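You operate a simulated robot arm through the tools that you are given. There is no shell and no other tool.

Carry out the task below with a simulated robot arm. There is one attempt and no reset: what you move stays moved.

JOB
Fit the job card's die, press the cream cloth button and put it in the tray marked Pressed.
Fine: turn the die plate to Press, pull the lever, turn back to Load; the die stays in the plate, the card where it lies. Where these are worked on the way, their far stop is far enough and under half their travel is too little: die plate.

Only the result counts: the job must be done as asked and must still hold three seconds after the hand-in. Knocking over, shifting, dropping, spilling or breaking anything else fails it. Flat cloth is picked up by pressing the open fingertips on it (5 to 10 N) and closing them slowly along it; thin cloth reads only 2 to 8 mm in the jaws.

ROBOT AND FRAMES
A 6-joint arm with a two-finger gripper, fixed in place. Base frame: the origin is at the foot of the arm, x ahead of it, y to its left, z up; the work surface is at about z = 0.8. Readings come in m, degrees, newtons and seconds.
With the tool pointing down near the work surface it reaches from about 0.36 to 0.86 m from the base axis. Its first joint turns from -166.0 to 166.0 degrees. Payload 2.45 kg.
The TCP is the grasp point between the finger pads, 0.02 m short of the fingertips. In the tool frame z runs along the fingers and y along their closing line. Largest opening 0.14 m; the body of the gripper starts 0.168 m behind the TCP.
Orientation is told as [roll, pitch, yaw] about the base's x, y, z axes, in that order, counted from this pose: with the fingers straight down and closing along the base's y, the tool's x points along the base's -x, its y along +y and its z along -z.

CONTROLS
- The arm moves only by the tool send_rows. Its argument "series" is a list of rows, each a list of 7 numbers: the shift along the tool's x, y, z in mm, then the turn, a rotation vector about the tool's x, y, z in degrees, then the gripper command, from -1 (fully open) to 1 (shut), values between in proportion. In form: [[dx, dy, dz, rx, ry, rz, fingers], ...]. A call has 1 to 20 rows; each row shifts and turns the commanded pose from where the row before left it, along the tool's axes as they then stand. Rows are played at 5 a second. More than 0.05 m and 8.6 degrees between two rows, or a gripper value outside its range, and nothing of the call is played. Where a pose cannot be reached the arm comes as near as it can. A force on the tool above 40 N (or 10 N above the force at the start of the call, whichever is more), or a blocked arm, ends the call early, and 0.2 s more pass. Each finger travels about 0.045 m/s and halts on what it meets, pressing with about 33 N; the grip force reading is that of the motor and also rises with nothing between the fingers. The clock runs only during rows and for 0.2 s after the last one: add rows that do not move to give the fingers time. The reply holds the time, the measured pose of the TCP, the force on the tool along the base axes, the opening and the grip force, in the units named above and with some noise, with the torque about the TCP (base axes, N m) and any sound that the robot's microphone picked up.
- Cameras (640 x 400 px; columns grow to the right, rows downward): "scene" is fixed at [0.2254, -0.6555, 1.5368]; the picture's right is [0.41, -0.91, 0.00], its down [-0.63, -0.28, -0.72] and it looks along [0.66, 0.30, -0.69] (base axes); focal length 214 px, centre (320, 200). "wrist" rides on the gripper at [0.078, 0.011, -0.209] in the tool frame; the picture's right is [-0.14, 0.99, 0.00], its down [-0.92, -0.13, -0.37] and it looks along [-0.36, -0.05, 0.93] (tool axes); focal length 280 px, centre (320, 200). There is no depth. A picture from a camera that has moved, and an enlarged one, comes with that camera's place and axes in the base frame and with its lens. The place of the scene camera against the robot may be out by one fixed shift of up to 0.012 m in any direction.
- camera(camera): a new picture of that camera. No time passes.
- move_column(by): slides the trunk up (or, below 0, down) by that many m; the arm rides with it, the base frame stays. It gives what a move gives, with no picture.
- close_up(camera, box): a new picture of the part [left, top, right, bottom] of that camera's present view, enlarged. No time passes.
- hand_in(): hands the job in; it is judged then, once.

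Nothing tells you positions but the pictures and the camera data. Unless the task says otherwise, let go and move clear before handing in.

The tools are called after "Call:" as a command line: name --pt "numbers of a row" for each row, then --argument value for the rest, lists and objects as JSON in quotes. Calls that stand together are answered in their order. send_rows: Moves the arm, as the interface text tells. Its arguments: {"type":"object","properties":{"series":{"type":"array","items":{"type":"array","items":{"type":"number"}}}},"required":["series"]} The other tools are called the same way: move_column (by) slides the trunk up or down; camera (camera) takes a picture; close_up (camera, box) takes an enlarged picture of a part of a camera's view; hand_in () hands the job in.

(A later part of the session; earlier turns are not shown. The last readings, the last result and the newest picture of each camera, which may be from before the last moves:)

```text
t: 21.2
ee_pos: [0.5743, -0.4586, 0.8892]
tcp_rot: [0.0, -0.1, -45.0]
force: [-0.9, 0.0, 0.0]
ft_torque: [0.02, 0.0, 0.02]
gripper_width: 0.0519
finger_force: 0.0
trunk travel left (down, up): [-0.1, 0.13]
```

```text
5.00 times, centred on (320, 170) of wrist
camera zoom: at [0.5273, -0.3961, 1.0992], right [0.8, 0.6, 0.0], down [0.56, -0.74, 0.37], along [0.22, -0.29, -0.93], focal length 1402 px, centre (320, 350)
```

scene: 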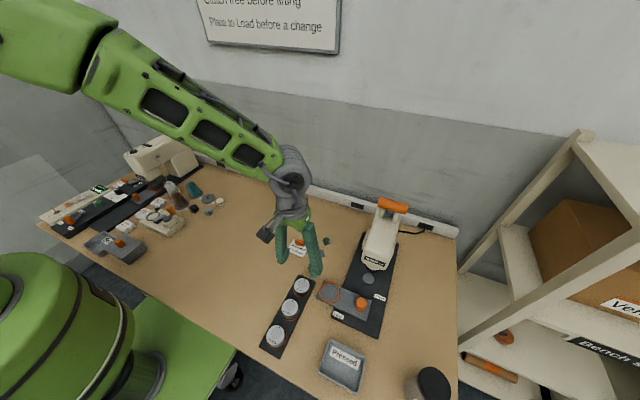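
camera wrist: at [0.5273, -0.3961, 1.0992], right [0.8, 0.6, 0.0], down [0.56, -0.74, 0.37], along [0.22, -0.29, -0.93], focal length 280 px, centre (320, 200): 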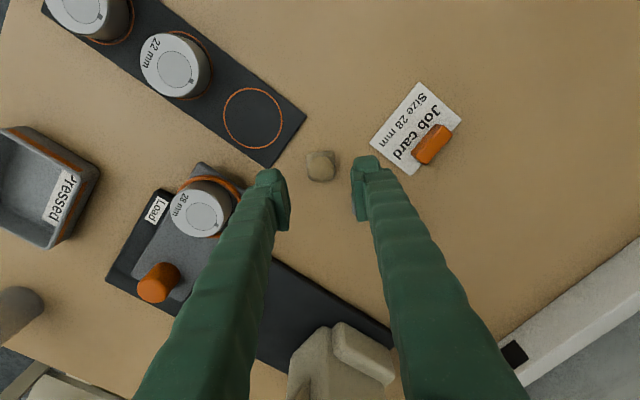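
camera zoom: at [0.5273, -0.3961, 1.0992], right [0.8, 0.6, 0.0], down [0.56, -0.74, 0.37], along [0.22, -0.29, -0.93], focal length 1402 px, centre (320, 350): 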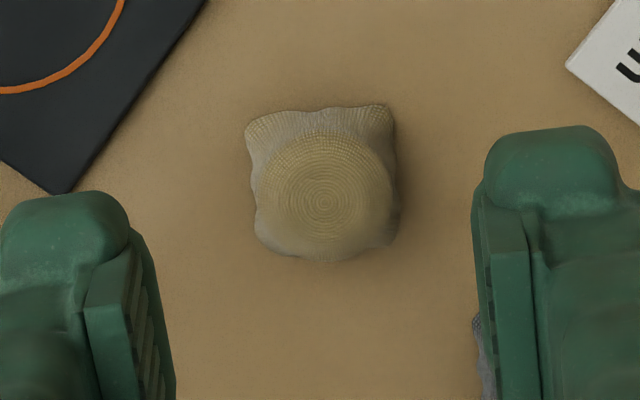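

The button is centred between the fingers. I'll descend to about 4 mm above the table and close slowly.

Call:
send_rows --pt "1 1 0 0 0 0 0.257" --pt "0 0 30 0 0 0 0.257" --pt "0 0 25 0 0 0 0.257" --pt "0 0 6 0 0 0 0.257" --pt "0 0 4 0 0 0 0.257" --pt "0 0 0 0 0 0 0.257"

Call:
close_up --camera "scene" --box '[290, 230, 340, 280]'

Call:
close_up --camera "wrist" --box '[270, 140, 370, 220]'

```text
t: 22.6
ee_pos: [0.572, -0.4568, 0.825]
tcp_rot: [0.1, 0.0, -45.0]
force: [-0.2, 0.8, 0.0]
ft_torque: [0.0, 0.0, -0.01]
gripper_width: 0.0518
finger_force: 0.1
trunk travel left (down, up): [-0.1, 0.13]
```

```text
8.00 times, centred on (315, 255) of scene
camera zoom: at [0.2254, -0.6555, 1.5368], right [0.41, -0.91, 0.0], down [-0.63, -0.28, -0.72], along [0.66, 0.3, -0.69], focal length 1716 px, centre (360, -240)
```

zoom: 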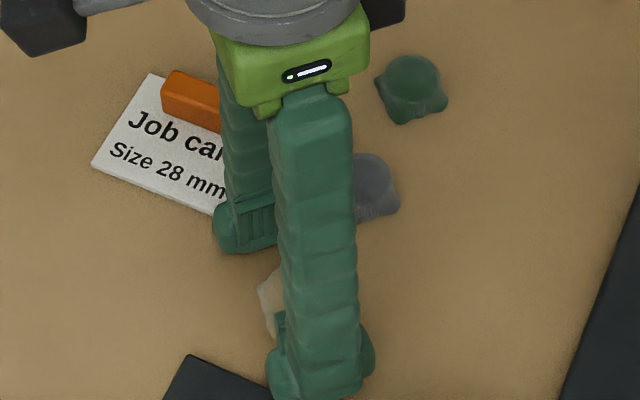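

```text
5.00 times, centred on (320, 180) of wrist
camera zoom: at [0.5261, -0.394, 1.035], right [0.8, 0.6, 0.0], down [0.56, -0.74, 0.37], along [0.22, -0.29, -0.93], focal length 1402 px, centre (320, 300)
```

zoom: 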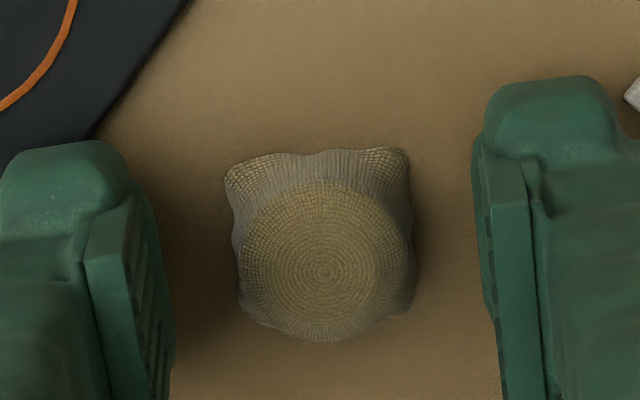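

The button is still centred. I'll close slowly on it.

Call:
send_rows --pt "0 0 0 0 0 0 0.35" --pt "0 0 0 0 0 0 0.45" --pt "0 0 0 0 0 0 0.55" --pt "0 0 0 0 0 0 0.6" --pt "0 0 0 0 0 0 0.65" --pt "0 0 0 0 0 0 0.7" --pt "0 0 0 0 0 0 0.8" --pt "0 0 0 0 0 0 0.8"

Call:
close_up --camera "wrist" --box '[270, 140, 370, 220]'

```text
t: 24.4
ee_pos: [0.5737, -0.4569, 0.8245]
tcp_rot: [0.0, 0.0, -45.0]
force: [-0.3, 0.1, -0.1]
ft_torque: [-0.01, -0.03, -0.01]
gripper_width: 0.023
finger_force: 33.0
trunk travel left (down, up): [-0.1, 0.13]
```

```text
5.00 times, centred on (320, 180) of wrist
camera zoom: at [0.5261, -0.3939, 1.035], right [0.8, 0.6, 0.0], down [0.56, -0.74, 0.37], along [0.22, -0.29, -0.93], focal length 1402 px, centre (320, 300)
```

zoom: 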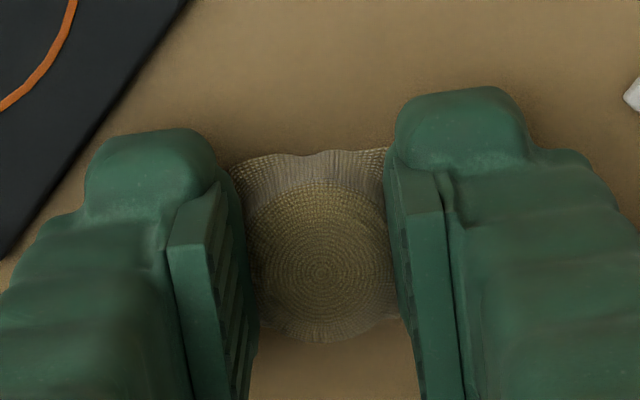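

The button is held at 23 mm. I'll lift it and carry it over to the die in the plate.

Call:
send_rows --pt "0 0 -10 0 0 0 0.8" --pt "0 0 -30 0 0 0 0.8" --pt "0 0 -40 0 0 0 0.8" --pt "-6.3 -39.8 0 0 0 0 0.8" --pt "-6.3 -39.8 0 0 0 0 0.8" --pt "-6.4 -40 0 0 0 0 0.8" --pt "0 0 0 0 0 0 0.8"

Call:
camera --camera "wrist"

Call:
close_up --camera "wrist" --box '[260, 120, 380, 220]'

Call:
close_up --camera "scene" --box '[300, 250, 370, 310]'

```text
t: 26.0
ee_pos: [0.5029, -0.5557, 0.9039]
tcp_rot: [0.0, 0.0, -45.0]
force: [0.4, -0.7, -1.4]
ft_torque: [0.02, -0.02, 0.02]
gripper_width: 0.0231
finger_force: 32.7
trunk travel left (down, up): [-0.1, 0.13]
```

```text
taken
camera wrist: at [0.4552, -0.4926, 1.1135], right [0.8, 0.6, 0.0], down [0.56, -0.74, 0.37], along [0.22, -0.29, -0.93], focal length 280 px, centre (320, 200)
```

wrist: 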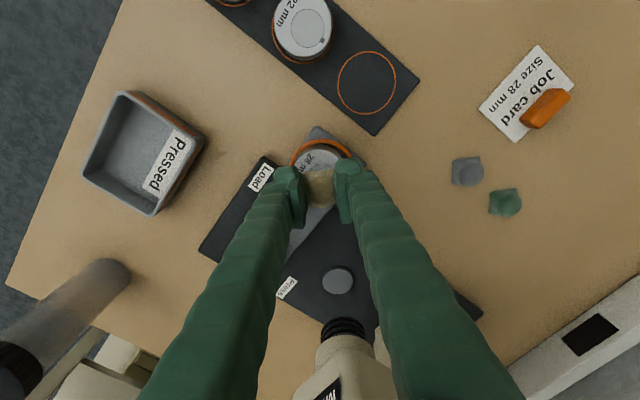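

```text
4.00 times, centred on (320, 170) of wrist
camera zoom: at [0.4552, -0.4926, 1.1135], right [0.8, 0.6, 0.0], down [0.56, -0.74, 0.37], along [0.22, -0.29, -0.93], focal length 1122 px, centre (320, 320)
```

zoom: 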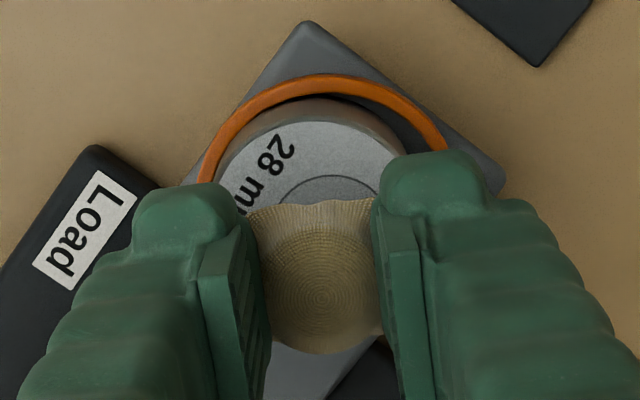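

```text
6.67 times, centred on (335, 280) of scene
camera zoom: at [0.2254, -0.6555, 1.5368], right [0.41, -0.91, 0.0], down [-0.63, -0.28, -0.72], along [0.66, 0.3, -0.69], focal length 1430 px, centre (220, -333)
```

zoom: 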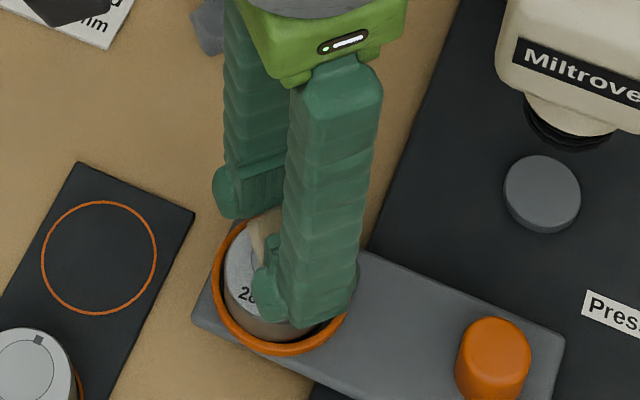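

The button hangs over the die. I'll correct by about 2 mm, then lower gently onto the die.

Call:
send_rows --pt "1.2 1.8 0 0 0 0 0.8" --pt "0 0 12 0 0 0 0.8" --pt "0 0 11 0 0 0 0.8" --pt "0 0 3 0 0 0 0.8" --pt "0 0 0 0 0 0 0.8"

Call:
close_up --camera "wrist" --box '[260, 120, 380, 220]'

Call:
close_up --camera "scene" --box '[310, 260, 360, 310]'

```text
t: 27.2
ee_pos: [0.5022, -0.553, 0.8818]
tcp_rot: [0.0, -0.3, -45.0]
force: [-1.0, 3.4, 22.7]
ft_torque: [0.08, -0.03, -0.02]
gripper_width: 0.0232
finger_force: 32.9
trunk travel left (down, up): [-0.1, 0.13]
```

```text
4.00 times, centred on (320, 170) of wrist
camera zoom: at [0.4547, -0.4891, 1.0906], right [0.8, 0.6, 0.0], down [0.56, -0.74, 0.37], along [0.22, -0.3, -0.93], focal length 1122 px, centre (320, 320)
```

zoom: 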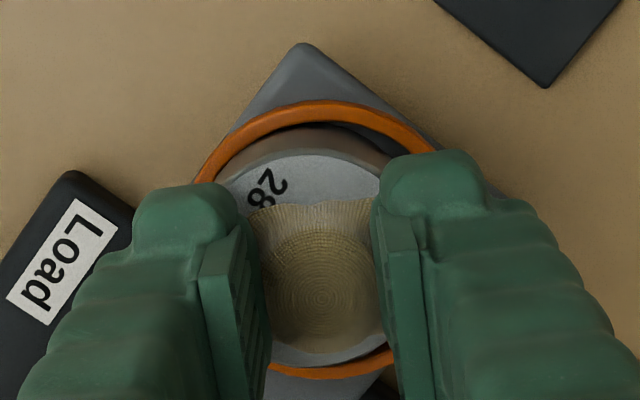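

```text
8.00 times, centred on (335, 285) of scene
camera zoom: at [0.2254, -0.6555, 1.5368], right [0.41, -0.91, 0.0], down [-0.63, -0.28, -0.72], along [0.66, 0.3, -0.69], focal length 1716 px, centre (200, -480)
```

zoom: 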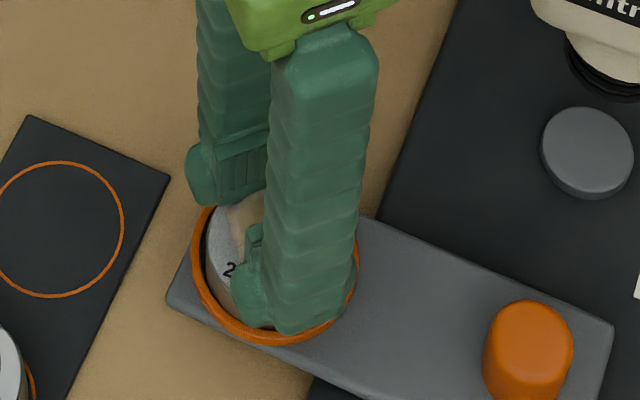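

Contact is made with the button resting on the die, within about 1.5 mm of its centre. I'll relieve the force, open slowly and lift clear.

Call:
send_rows --pt "0 0 -2 0 0 0 0.8" --pt "0 0 -1 0 0 0 0.8" --pt "0 0 0 0 0 0 0.66" --pt "0 0 0 0 0 0 0.6" --pt "0 0 0 0 0 0 0.5" --pt "0 0 0 0 0 0 0.4" --pt "0 0 0 0 0 0 0.3" --pt "0 0 0 0 0 0 0.257" --pt "0 0 -20 0 0 0 0.257" --pt "0 0 -40 0 0 0 0.257" --pt "0 0 -40 0 0 0 0.257" --pt "0 0 0 0 0 0 0.257"

Call:
camera --camera "wrist"

Call:
close_up --camera "wrist" --box '[260, 120, 380, 220]'

Call:
close_up --camera "scene" --box '[310, 260, 360, 310]'

```text
t: 29.8
ee_pos: [0.5028, -0.5517, 0.9836]
tcp_rot: [0.1, 0.0, -45.0]
force: [-1.0, -0.5, 0.0]
ft_torque: [0.02, -0.01, 0.01]
gripper_width: 0.0521
finger_force: 0.2
trunk travel left (down, up): [-0.1, 0.13]
```

```text
taken
camera wrist: at [0.4554, -0.4896, 1.1929], right [0.8, 0.6, 0.0], down [0.56, -0.74, 0.37], along [0.22, -0.29, -0.93], focal length 280 px, centre (320, 200)
```

wrist: 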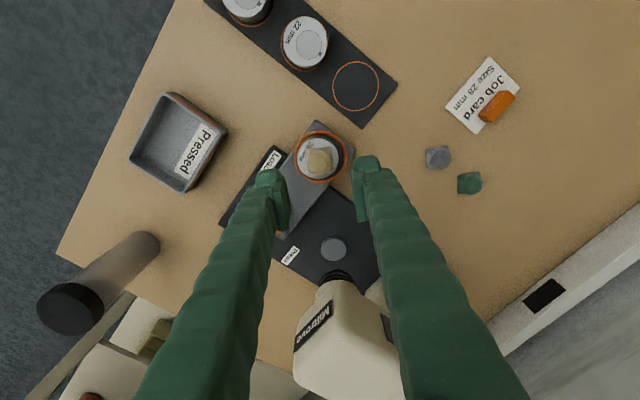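

```text
4.00 times, centred on (320, 170) of wrist
camera zoom: at [0.4554, -0.4896, 1.1929], right [0.8, 0.6, 0.0], down [0.56, -0.74, 0.37], along [0.22, -0.29, -0.93], focal length 1122 px, centre (320, 320)
```

zoom: 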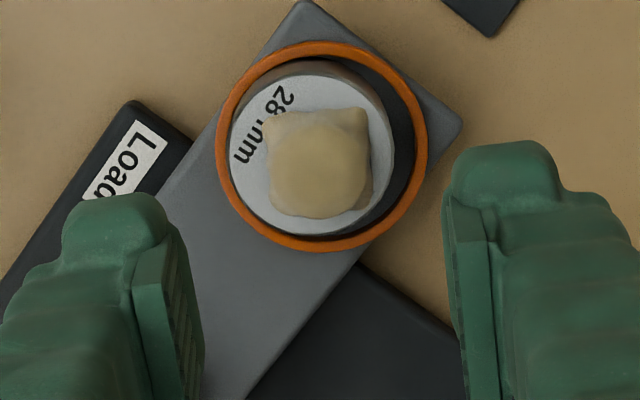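

```text
8.00 times, centred on (335, 285) of scene
camera zoom: at [0.2254, -0.6555, 1.5368], right [0.41, -0.91, 0.0], down [-0.63, -0.28, -0.72], along [0.66, 0.3, -0.69], focal length 1716 px, centre (200, -480)
```

zoom: 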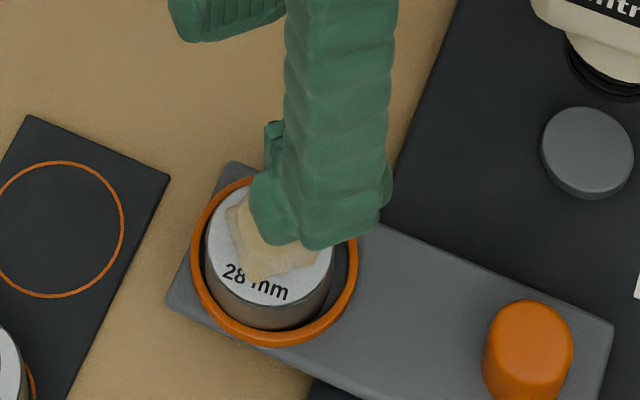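

The cream button rests on the die, near its centre. Next I'll move over the orange knob at about (0.505, -0.66) and yaw to +45°, so the plate can be turned 90° clockwise with the gripper ending at -45°.

Call:
send_rows --pt "0 0 -15 0 0 0 0.257" --pt "-26 -25 0 0 0 0 0.257" --pt "-26 -25 0 0 0 0 0.257" --pt "-26 -25 0 0 0 0 0.257" --pt "0 0 0 0 0 -7.5 0.257" --pt "0 0 0 0 0 -7.5 0.257" --pt "0 0 0 0 0 -7.5 0.257" --pt "0 0 0 0 0 -7.5 0.257" --pt "0 0 0 0 0 -7.5 0.257" --pt "0 0 0 0 0 -7.5 0.257" --pt "0 0 0 0 0 0 0.257"

Call:
camera --camera "wrist"

Call:
close_up --camera "wrist" --box '[250, 110, 390, 220]'

```text
t: 32.2
ee_pos: [0.5042, -0.6607, 0.9973]
tcp_rot: [0.0, 0.0, 0.0]
force: [1.1, 0.5, -0.5]
ft_torque: [-0.01, 0.01, 0.0]
gripper_width: 0.0519
finger_force: 0.0
trunk travel left (down, up): [-0.1, 0.13]
```

```text
taken
camera wrist: at [0.4268, -0.6505, 1.2066], right [0.14, 0.99, 0.0], down [0.92, -0.13, 0.37], along [0.37, -0.05, -0.93], focal length 280 px, centre (320, 200)
```

wrist: 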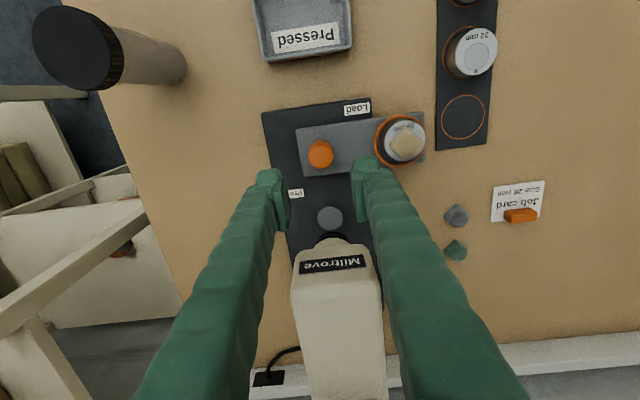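

```text
3.64 times, centred on (320, 165) of wrist
camera zoom: at [0.4268, -0.6505, 1.2066], right [0.14, 0.99, 0.0], down [0.92, -0.13, 0.37], along [0.37, -0.05, -0.93], focal length 1020 px, centre (320, 327)
```

zoom: 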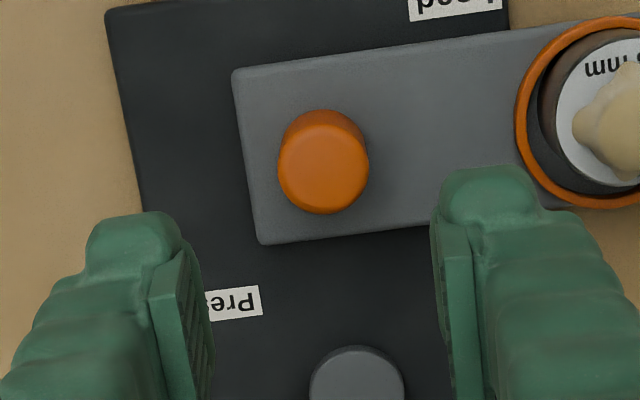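

The knob top is at about (0.505, -0.660), 31 mm across, and the plate surface is near z 0.829. I'll yaw to +45° and descend partway to check clearance from the press head.

Call:
send_rows --pt "0 1 0 0 0 -7.5 0.257" --pt "0 0 0 0 0 -7.5 0.257" --pt "0 0 0 0 0 -7.5 0.257" --pt "0 0 0 0 0 -7.5 0.257" --pt "0 0 0 0 0 -7.5 0.257" --pt "0 0 0 0 0 -7.5 0.257" --pt "0 0 40 0 0 0 0.257" --pt "0 0 40 0 0 0 0.257" --pt "0 0 0 0 0 0 0.257"

Call:
camera --camera "wrist"

Call:
close_up --camera "scene" --box '[310, 190, 430, 320]'

```text
t: 34.2
ee_pos: [0.5056, -0.659, 0.9172]
tcp_rot: [0.0, 0.0, 45.1]
force: [-0.3, -0.2, -0.3]
ft_torque: [0.02, -0.05, -0.01]
gripper_width: 0.0519
finger_force: 0.1
trunk travel left (down, up): [-0.1, 0.13]
```

```text
taken
camera wrist: at [0.442, -0.7071, 1.1261], right [-0.6, 0.8, 0.0], down [0.74, 0.56, 0.37], along [0.29, 0.22, -0.93], focal length 280 px, centre (320, 200)
```

wrist: 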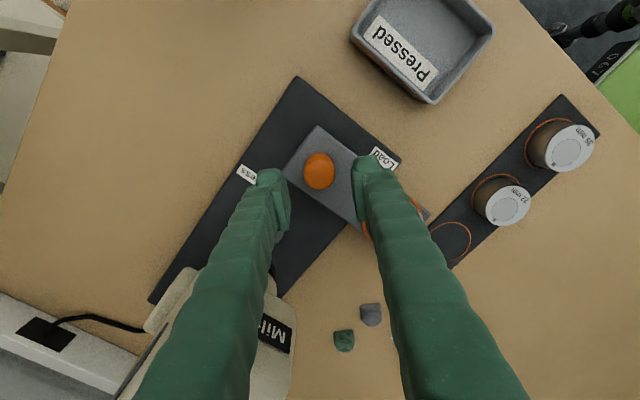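

```text
3.08 times, centred on (370, 255) of scene
camera zoom: at [0.2254, -0.6555, 1.5368], right [0.41, -0.91, 0.0], down [-0.63, -0.28, -0.72], along [0.66, 0.3, -0.69], focal length 660 px, centre (166, 31)
```

zoom: 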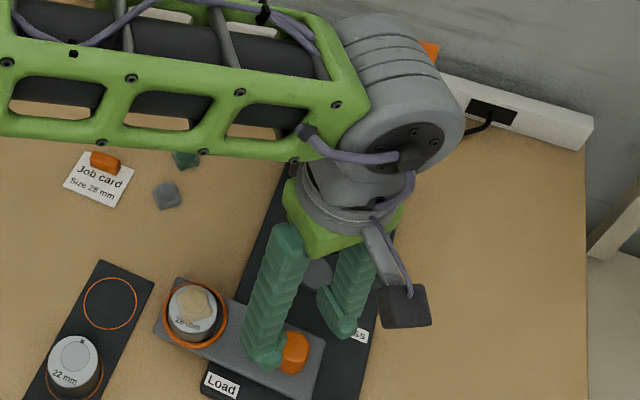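

The wrist is clear of the press. I'll check the knob alignment in an enlarged view.

Call:
close_up --camera "wrist" --box '[260, 130, 380, 220]'

```text
4.44 times, centred on (320, 175) of wrist
camera zoom: at [0.442, -0.7071, 1.1261], right [-0.6, 0.8, 0.0], down [0.74, 0.56, 0.37], along [0.29, 0.22, -0.93], focal length 1246 px, centre (320, 311)
```

zoom: 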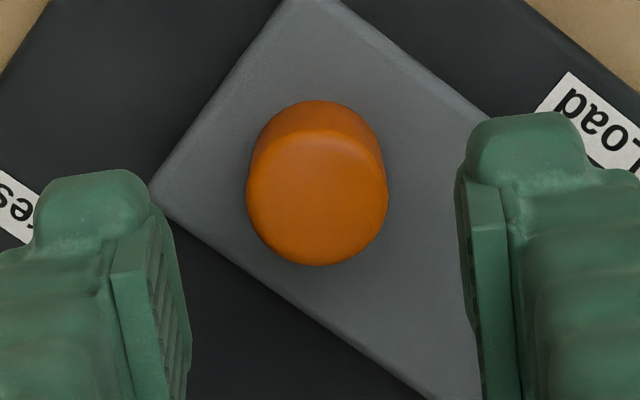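

The knob is centred. I'll descend to TCP z 0.853 and close on the knob.

Call:
send_rows --pt "0 0 30 0 0 0 0.257" --pt "0 0 25 0 0 0 0.257" --pt "0 0 9 0 0 0 0.257" --pt "0 0 0 0 0 0 0.257" --pt "0 0 0 0 0 0 0.4" --pt "0 0 0 0 0 0 0.6" --pt "0 0 0 0 0 0 0.8" --pt "0 0 0 0 0 0 1" --pt "0 0 0 0 0 0 1"

Call:
close_up --camera "scene" --box '[310, 190, 430, 320]'

Call:
camera --camera "wrist"

```text
t: 36.2
ee_pos: [0.5048, -0.6599, 0.8527]
tcp_rot: [0.1, -0.1, 45.0]
force: [4.9, -6.2, -0.9]
ft_torque: [-0.07, -0.11, -0.02]
gripper_width: 0.0305
finger_force: 44.8
trunk travel left (down, up): [-0.1, 0.13]
```

```text
3.08 times, centred on (370, 255) of scene
camera zoom: at [0.2254, -0.6555, 1.5368], right [0.41, -0.91, 0.0], down [-0.63, -0.28, -0.72], along [0.66, 0.3, -0.69], focal length 660 px, centre (166, 31)
```

zoom: 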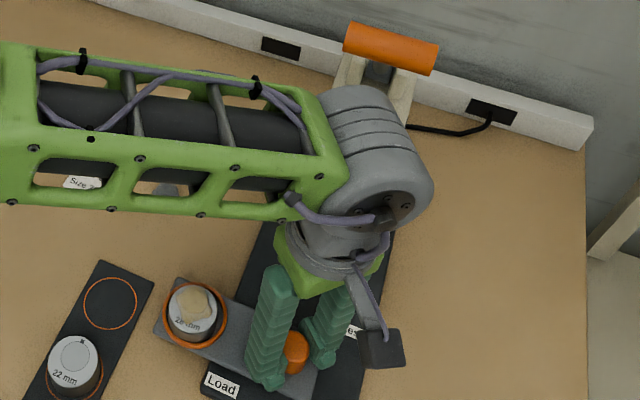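

```text
taken
camera wrist: at [0.4421, -0.7078, 1.0619], right [-0.6, 0.8, 0.0], down [0.74, 0.56, 0.37], along [0.29, 0.22, -0.93], focal length 280 px, centre (320, 200)
```

wrist: 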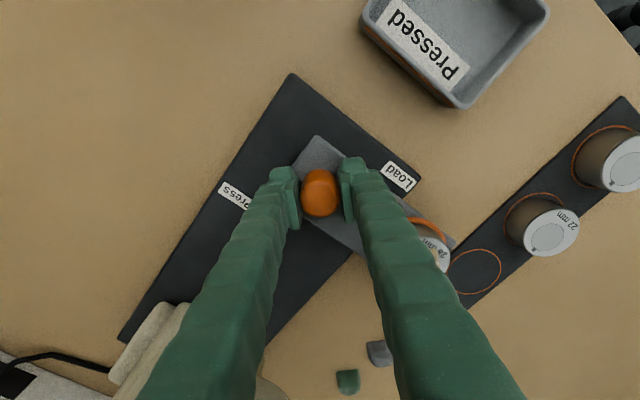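

The knob is gripped at 30.5 mm. I'll start the clockwise turn in small steps and watch the torque.

Call:
send_rows --pt "0 -0.6 0 0 0 0 1" --pt "0 0 0 0 0 3 1" --pt "0 0 0 0 0 4 1" --pt "0 0 0 0 0 4 1" --pt "0 0 0 0 0 4 1" --pt "0 0 0 0 0 0 1"

Call:
camera --camera "wrist"

Call:
close_up --camera "scene" --box '[310, 190, 430, 320]'

```text
t: 37.6
ee_pos: [0.5037, -0.6591, 0.8517]
tcp_rot: [0.1, 0.0, 29.9]
force: [0.0, 1.4, -3.9]
ft_torque: [0.02, -0.05, 0.01]
gripper_width: 0.0307
finger_force: 44.9
trunk travel left (down, up): [-0.1, 0.13]
```

```text
taken
camera wrist: at [0.4321, -0.6901, 1.062], right [-0.37, 0.93, 0.0], down [0.86, 0.35, 0.37], along [0.34, 0.14, -0.93], focal length 280 px, centre (320, 200)
```

wrist: 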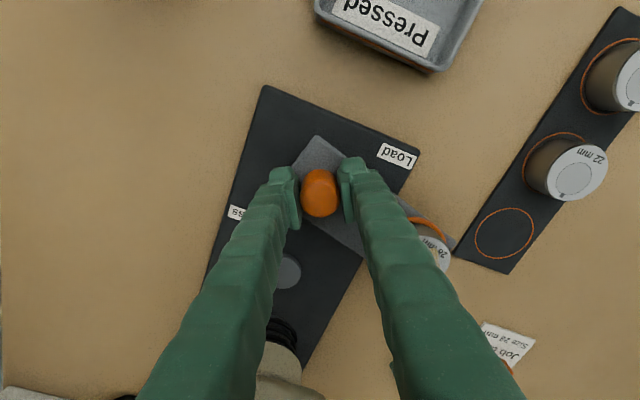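

```text
3.08 times, centred on (370, 255) of scene
camera zoom: at [0.2254, -0.6555, 1.5368], right [0.41, -0.91, 0.0], down [-0.63, -0.28, -0.72], along [0.66, 0.3, -0.69], focal length 660 px, centre (166, 31)
```

zoom: 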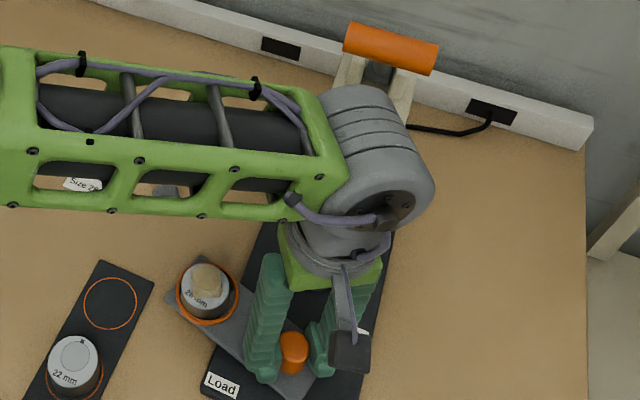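

The plate turns with the gripper and the button stays on the die. I'll continue the turn.

Call:
send_rows --pt "0 0 0 0 0 4 1" --pt "0 0 0 0 0 5 1" --pt "0 0 0 0 0 5 1" --pt "0 0 0 0 0 5 1" --pt "0 0 0 0 0 5 1" --pt "0 0 0 0 0 5 1" --pt "0 0 0 0 0 4 1" --pt "0 0 0 0 0 0 1"

Call:
camera --camera "wrist"

Call:
close_up --camera "scene" --box '[310, 190, 430, 320]'

```text
t: 39.4
ee_pos: [0.504, -0.6611, 0.8523]
tcp_rot: [0.1, 0.0, -3.1]
force: [-3.9, 1.6, -4.0]
ft_torque: [0.02, 0.08, 0.0]
gripper_width: 0.0305
finger_force: 44.7
trunk travel left (down, up): [-0.1, 0.13]
```

```text
taken
camera wrist: at [0.4277, -0.6453, 1.062], right [0.19, 0.98, 0.0], down [0.91, -0.18, 0.37], along [0.36, -0.07, -0.93], focal length 280 px, centre (320, 200)
```

wrist: 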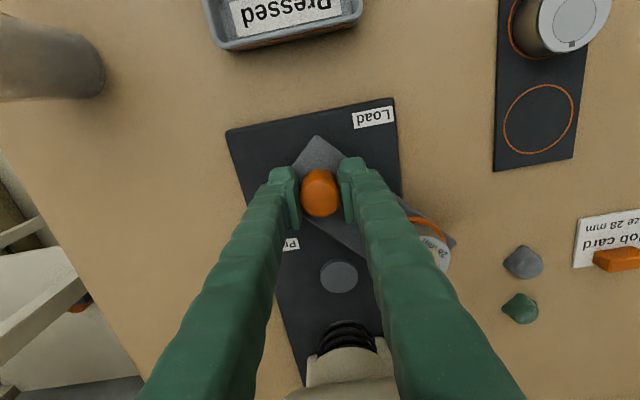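

```text
3.08 times, centred on (370, 255) of scene
camera zoom: at [0.2254, -0.6555, 1.5368], right [0.41, -0.91, 0.0], down [-0.63, -0.28, -0.72], along [0.66, 0.3, -0.69], focal length 660 px, centre (166, 31)
```

zoom: 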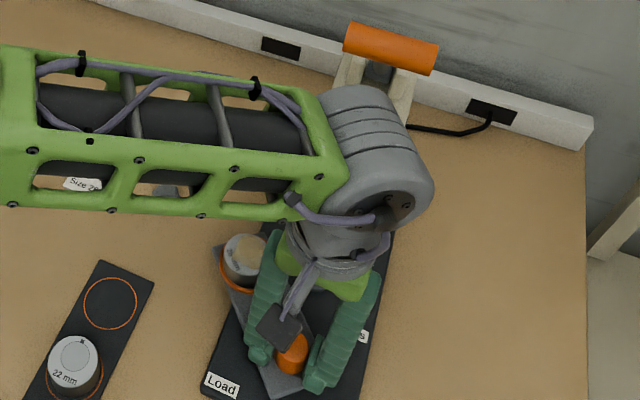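

The plate has turned 48° and the button is still on the die. I'll continue toward the Press stop.

Call:
send_rows --pt "0 0 0 0 0 4 1" --pt "0 0 0 0 0 5 1" --pt "0 0 0 0 0 5 1" --pt "0 0 0 0 0 5 1" --pt "0 0 0 0 0 5 1" --pt "0 0 0 0 0 5 1" --pt "0 0 0 0 0 5 1" --pt "0 0 0 0 0 3 1" --pt "0 0 0 0 0 0 1"

Call:
camera --camera "wrist"

Call:
close_up --camera "scene" --box '[310, 190, 430, 320]'

```text
t: 41.4
ee_pos: [0.504, -0.6582, 0.853]
tcp_rot: [0.0, 0.1, -40.1]
force: [-7.6, 8.2, -10.6]
ft_torque: [0.02, 0.04, -0.11]
gripper_width: 0.0303
finger_force: 45.1
trunk travel left (down, up): [-0.1, 0.13]
```

```text
taken
camera wrist: at [0.4526, -0.6018, 1.0622], right [0.74, 0.67, 0.0], down [0.62, -0.69, 0.37], along [0.25, -0.27, -0.93], focal length 280 px, centre (320, 200)
```

wrist: 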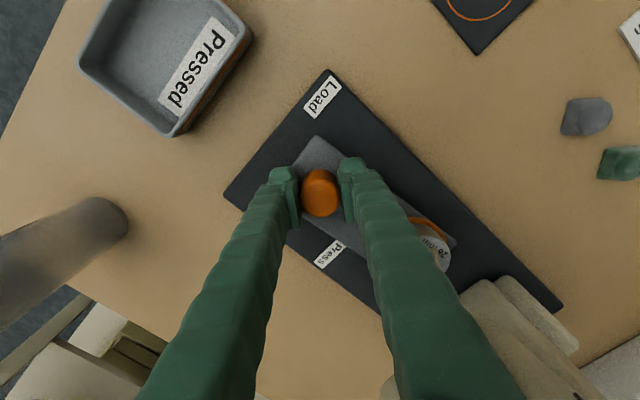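

```text
3.08 times, centred on (370, 255) of scene
camera zoom: at [0.2254, -0.6555, 1.5368], right [0.41, -0.91, 0.0], down [-0.63, -0.28, -0.72], along [0.66, 0.3, -0.69], focal length 660 px, centre (166, 31)
```

zoom: 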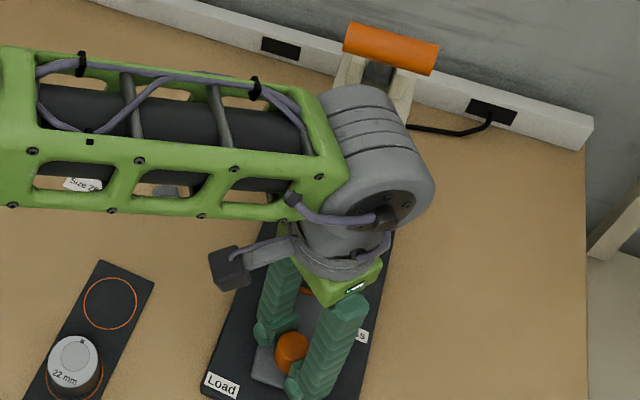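

Nearly there at yaw -40°. I'll go on in small steps until the stop is felt.

Call:
send_rows --pt "0 0 0 0 0 2 1" --pt "0 0 0 0 0 2 1" --pt "0 0 0 0 0 2 1" --pt "0 0 0 0 0 0 1"

```text
t: 42.4
ee_pos: [0.5039, -0.6595, 0.8521]
tcp_rot: [0.0, 0.1, -46.1]
force: [-8.1, 9.2, -12.1]
ft_torque: [0.11, 0.2, 0.16]
gripper_width: 0.0305
finger_force: 44.8
trunk travel left (down, up): [-0.1, 0.13]
```

Call:
send_rows --pt "0 0 0 0 0 2 1" --pt "0 0 0 0 0 2 1" --pt "0 0 0 0 0 0 1"

Call:
camera --camera "wrist"

Call:
close_up --camera "scene" --box '[310, 190, 430, 320]'

```text
t: 43.2
ee_pos: [0.5053, -0.661, 0.8525]
tcp_rot: [0.0, 0.0, -50.1]
force: [-5.6, 1.9, -13.8]
ft_torque: [-0.14, -0.03, 0.28]
gripper_width: 0.0306
finger_force: 45.4
trunk travel left (down, up): [-0.1, 0.13]
```

```text
taken
camera wrist: at [0.4643, -0.5941, 1.0622], right [0.85, 0.53, 0.0], down [0.49, -0.79, 0.37], along [0.2, -0.31, -0.93], focal length 280 px, centre (320, 200)
```

wrist: 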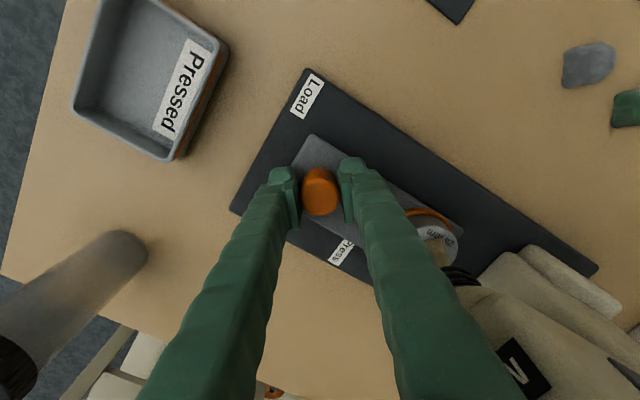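

```text
3.08 times, centred on (370, 255) of scene
camera zoom: at [0.2254, -0.6555, 1.5368], right [0.41, -0.91, 0.0], down [-0.63, -0.28, -0.72], along [0.66, 0.3, -0.69], focal length 660 px, centre (166, 31)
```

zoom: 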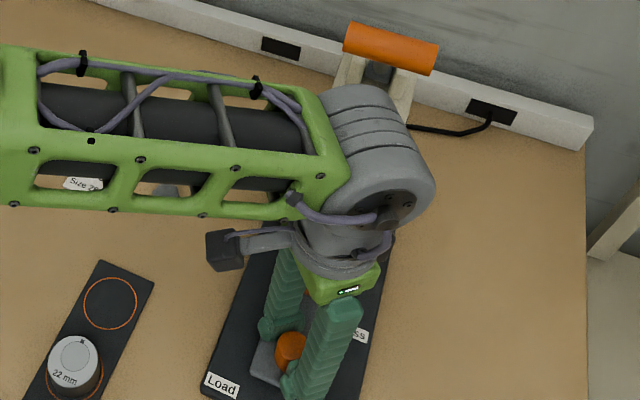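

The torque has risen and the knob has begun to slip in the grip, so the plate is at its stop. I'll verify in an enlarged view that the plate lies parallel to the base.

Call:
close_up --camera "wrist" --box '[220, 60, 500, 280]'

```text
1.82 times, centred on (360, 170) of wrist
camera zoom: at [0.4643, -0.5941, 1.0622], right [0.85, 0.53, 0.0], down [0.49, -0.79, 0.37], along [0.2, -0.31, -0.93], focal length 510 px, centre (247, 254)
```

zoom: 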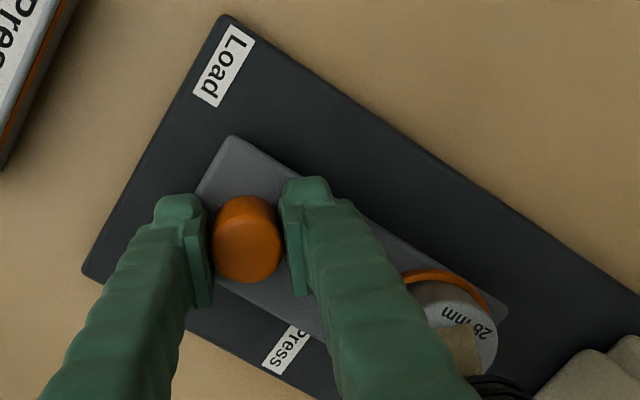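

The plate lies along the base, at the Press stop. I'll open, lift straight up and look at how the die and button sit under the ram.

Call:
send_rows --pt "0 0 0 0 0 -2 1" --pt "0 0 0 0 0 0 0.5" --pt "0 0 0 0 0 0 0.35" --pt "0 0 0 0 0 0 0.257" --pt "0 0 0 0 0 0 0.257" --pt "0 0 -15 0 0 0 0.257" --pt "0 0 -30 0 0 0 0.257" --pt "0 0 -40 0 0 0 0.257" --pt "0 0 -40 0 0 0 0.257" --pt "0 0 0 0 0 0 0.257"

Call:
camera --camera "wrist"

Call:
close_up --camera "scene" --box '[310, 190, 430, 320]'

```text
t: 45.4
ee_pos: [0.5033, -0.6597, 0.9789]
tcp_rot: [0.0, 0.0, -47.9]
force: [1.1, 0.1, -0.7]
ft_torque: [0.03, -0.03, 0.0]
gripper_width: 0.0519
finger_force: 0.1
trunk travel left (down, up): [-0.1, 0.13]
```

```text
taken
camera wrist: at [0.4604, -0.5954, 1.1877], right [0.83, 0.56, 0.0], down [0.52, -0.77, 0.37], along [0.21, -0.31, -0.93], focal length 280 px, centre (320, 200)
```

wrist: 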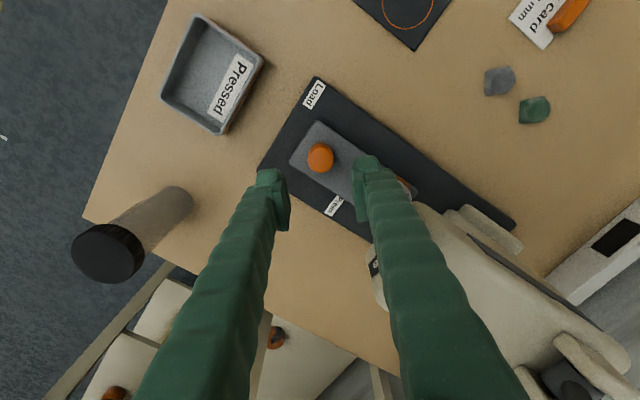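

```text
3.08 times, centred on (370, 255) of scene
camera zoom: at [0.2254, -0.6555, 1.5368], right [0.41, -0.91, 0.0], down [-0.63, -0.28, -0.72], along [0.66, 0.3, -0.69], focal length 660 px, centre (166, 31)
```

zoom: 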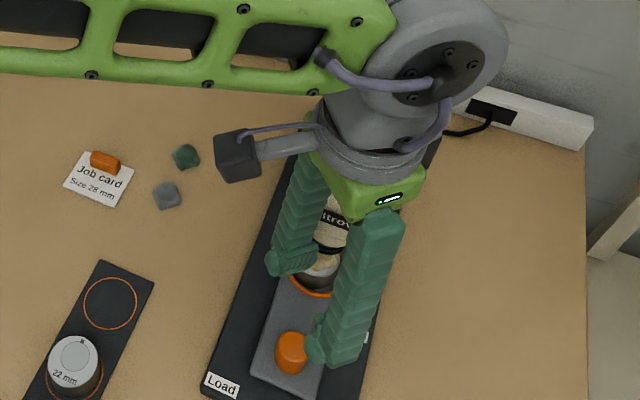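

The button is under the ram. I'll retreat toward the robot, rise, then turn the tool to point forward with the fingers closing vertically, ready for the lever bar.

Call:
send_rows --pt "42 -17 0 0 0 0 0.257" --pt "42 -17 0 0 0 0 0.257" --pt "42 -17 0 0 0 0 0.257" --pt "0 0 -40 0 0 0 0.257" --pt "0 0 -40 0 0 0 0.257" --pt "0 0 -40 0 0 0 0.257" --pt "0 0 -40 0 0 0 0.257" --pt "0 0 0 0 0 7 0.257" --pt "0 0 0 0 0 7 0.257" --pt "0 0 0 0 0 7 0.257" --pt "0 0 0 0 0 7 0.257" --pt "0 0 0 0 0 7 0.257" --pt "0 0 0 0 0 7 0.257" --pt "0 0 0 0 0 0 0.257"

Call:
camera --camera "scene"

Call:
camera --camera "wrist"

```text
t: 48.4
ee_pos: [0.3846, -0.6, 1.1384]
tcp_rot: [0.0, -0.1, -90.2]
force: [0.7, 1.0, -0.4]
ft_torque: [-0.02, -0.01, -0.04]
gripper_width: 0.0518
finger_force: 0.0
trunk travel left (down, up): [-0.1, 0.13]
```

```text
taken
```

scene: 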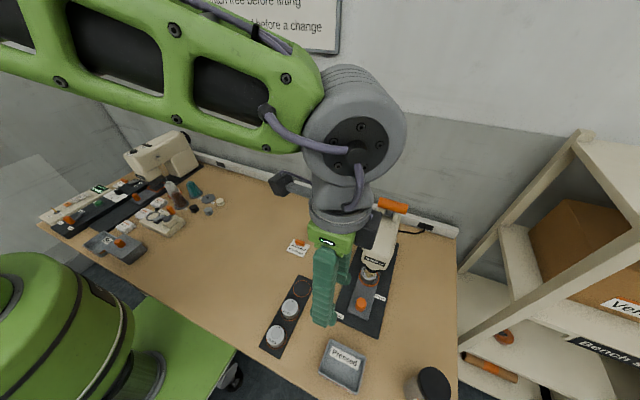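

```text
taken
camera wrist: at [0.3949, -0.5227, 1.3478], right [0.99, -0.14, 0.0], down [-0.13, -0.92, 0.37], along [-0.05, -0.36, -0.93], focal length 280 px, centre (320, 200)
```

wrist: 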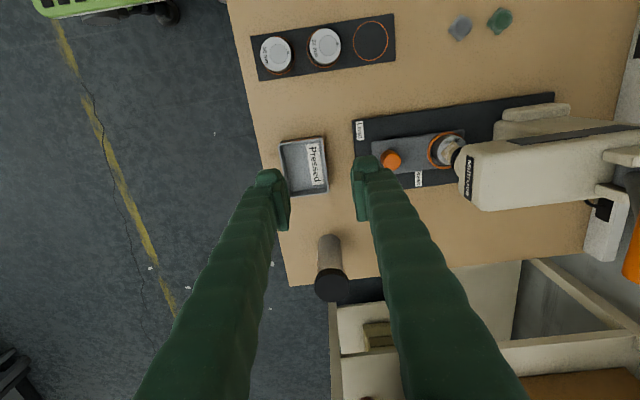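

I'll pitch the tool forward in two stages.

Call:
send_rows --pt "0 0 0 -7.5 0 0 0.257" --pt "0 0 0 -7.5 0 0 0.257" --pt "0 0 0 -7.5 0 0 0.257" --pt "0 0 0 -7.5 0 0 0.257" --pt "0 0 0 -7.5 0 0 0.257" --pt "0 0 0 -7.5 0 0 0.257" --pt "0 0 0 0 0 0 0.257"

Call:
camera --camera "scene"

Call:
camera --camera "wrist"

```text
t: 50.0
ee_pos: [0.3832, -0.6011, 1.1379]
tcp_rot: [45.1, 0.0, -90.0]
force: [0.1, -1.0, 0.2]
ft_torque: [-0.01, -0.02, 0.0]
gripper_width: 0.0514
finger_force: 0.1
trunk travel left (down, up): [-0.1, 0.13]
```

```text
taken
```

scene: 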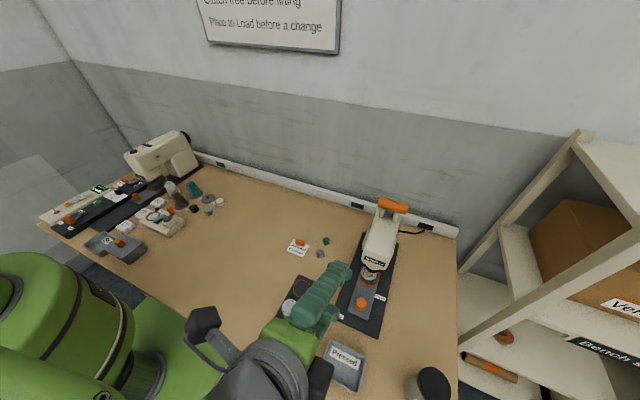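

```text
taken
camera wrist: at [0.2431, -0.5228, 1.294], right [0.7, -0.14, 0.7], down [-0.35, -0.92, 0.17], along [0.62, -0.37, -0.69], focal length 280 px, centre (320, 200)
```

wrist: 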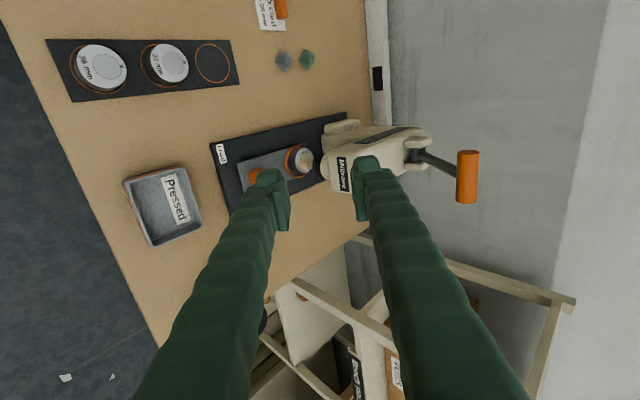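

The tilted view shows the lever, its arm and the button under the ram clearly. I'll enlarge to refine the handle and pivot positions.

Call:
close_up --camera "wrist" --box '[300, 100, 500, 220]'

Call:
close_up --camera "scene" --box '[330, 190, 430, 310]'

Call:
close_up --camera "wrist" --box '[240, 130, 340, 190]'

```text
3.20 times, centred on (400, 160) of wrist
camera zoom: at [0.2431, -0.5228, 1.294], right [0.7, -0.14, 0.7], down [-0.35, -0.92, 0.17], along [0.62, -0.37, -0.69], focal length 897 px, centre (64, 328)
```

zoom: 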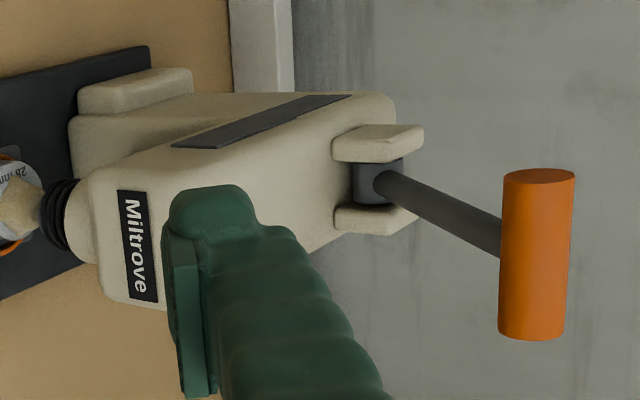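

```text
3.33 times, centred on (380, 250) of scene
camera zoom: at [0.2254, -0.6555, 1.5368], right [0.41, -0.91, 0.0], down [-0.63, -0.28, -0.72], along [0.66, 0.3, -0.69], focal length 715 px, centre (120, 33)
```

zoom: 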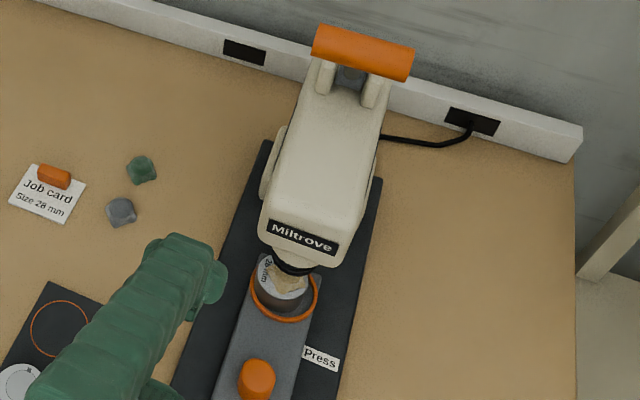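

```text
6.40 times, centred on (290, 160) of wrist
camera zoom: at [0.2431, -0.5228, 1.294], right [0.7, -0.14, 0.7], down [-0.35, -0.92, 0.17], along [0.62, -0.37, -0.69], focal length 1794 px, centre (512, 456)
```

zoom: 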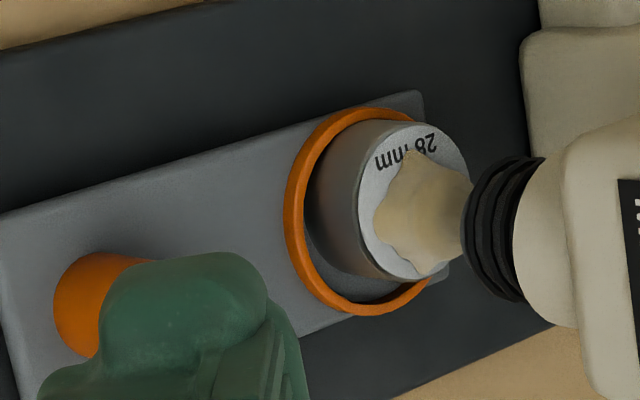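

The handle is at about (0.627, -0.660, 1.165) and its arm points back to the pivot at about (0.725, 1.043). I'll line up along the lever arm, about 12 cm short of the handle.

Call:
send_rows --pt "-11.8 40.9 6.9 0 0 0 0.143" --pt "-11.8 40.9 6.9 0 0 0 0.143" --pt "-11.8 40.9 6.9 0 0 0 0.143" --pt "-11.8 40.9 6.9 0 0 0 0.143" --pt "-11.8 40.9 6.9 0 0 0 0.143" --pt "0 0 0 6 0 0 0.143" --pt "0 0 0 0 0 0 0.143"

Call:
camera --camera "wrist"

Call:
camera --camera "scene"

```text
t: 51.6
ee_pos: [0.5501, -0.6606, 1.2602]
tcp_rot: [39.0, 0.0, -90.1]
force: [-0.7, 0.2, -0.2]
ft_torque: [0.0, -0.05, 0.02]
gripper_width: 0.0599
finger_force: 0.0
trunk travel left (down, up): [-0.1, 0.13]
```

```text
taken
camera wrist: at [0.4287, -0.5825, 1.4282], right [0.77, -0.14, 0.62], down [-0.33, -0.92, 0.21], along [0.54, -0.37, -0.75], focal length 280 px, centre (320, 200)
```

wrist: 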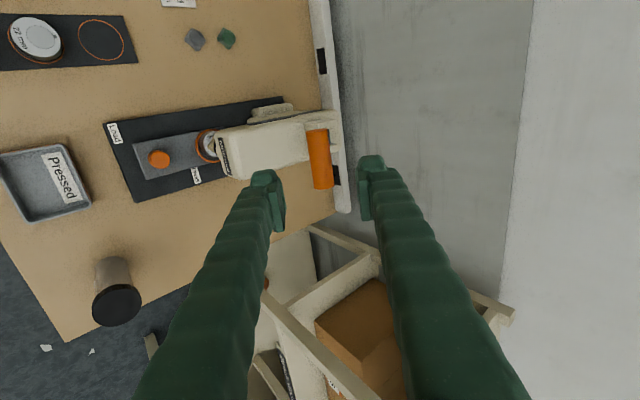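

```text
taken
```

scene: 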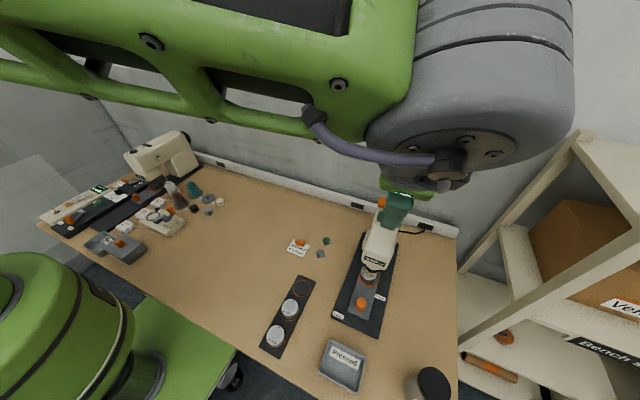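

The handle appears between the fingers as planned. I'll zoom in to check alignment before approaching.

Call:
close_up --camera "wrist" --box '[260, 110, 380, 210]'

```text
4.00 times, centred on (320, 160) of wrist
camera zoom: at [0.4287, -0.5825, 1.4282], right [0.77, -0.14, 0.62], down [-0.33, -0.92, 0.21], along [0.54, -0.37, -0.75], focal length 1122 px, centre (320, 360)
```

zoom: 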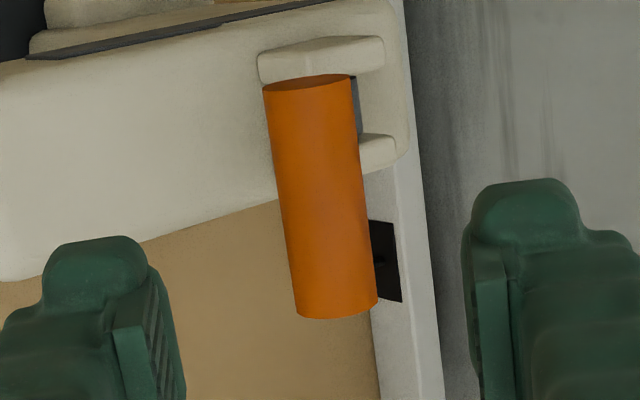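

The handle is right on the tool axis, 12 cm ahead. I'll approach along the fingers and close on the bar.

Call:
send_rows --pt "0 0 40 0 0 0 0.143" --pt "0 0 40 0 0 0 0.143" --pt "0 0 25 0 0 0 0.143" --pt "0 0 15 0 0 0 0.143" --pt "0 0 0 0 0 0 0.143" --pt "0 0 0 0 0 0 0.4" --pt "0 0 0 0 0 0 0.55" --pt "0 0 0 0 0 0 0.7" --pt "0 0 0 0 0 0 1" --pt "0 0 0 0 0 0 1"

Call:
camera --camera "wrist"

Call:
camera --camera "scene"

```text
t: 53.8
ee_pos: [0.6267, -0.6611, 1.1662]
tcp_rot: [39.0, -0.1, -90.1]
force: [2.6, -0.3, 0.9]
ft_torque: [-0.02, -0.02, 0.02]
gripper_width: 0.0218
finger_force: 43.3
trunk travel left (down, up): [-0.1, 0.13]
```

```text
taken
camera wrist: at [0.504, -0.5821, 1.3359], right [0.77, -0.14, 0.62], down [-0.33, -0.92, 0.21], along [0.55, -0.37, -0.75], focal length 280 px, centre (320, 200)
```

wrist: 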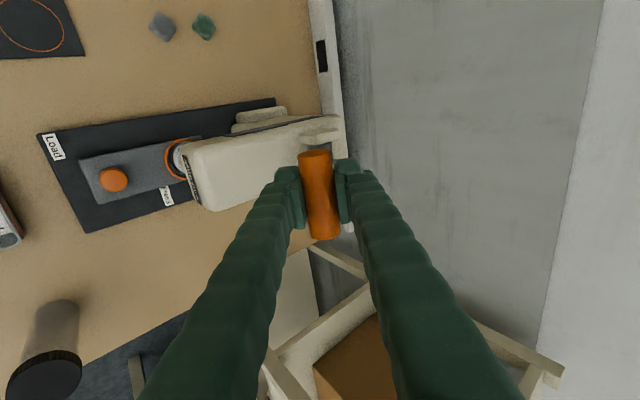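

```text
taken
```

scene: 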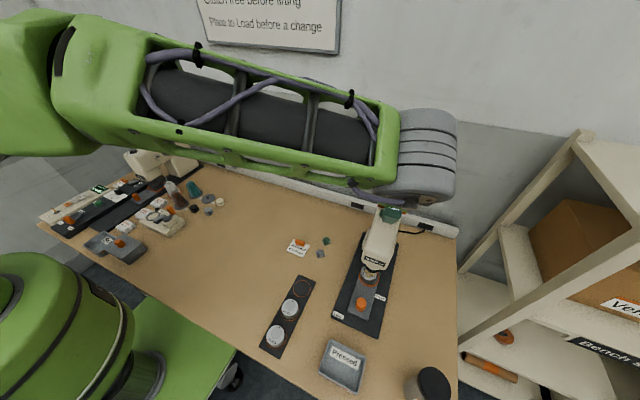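

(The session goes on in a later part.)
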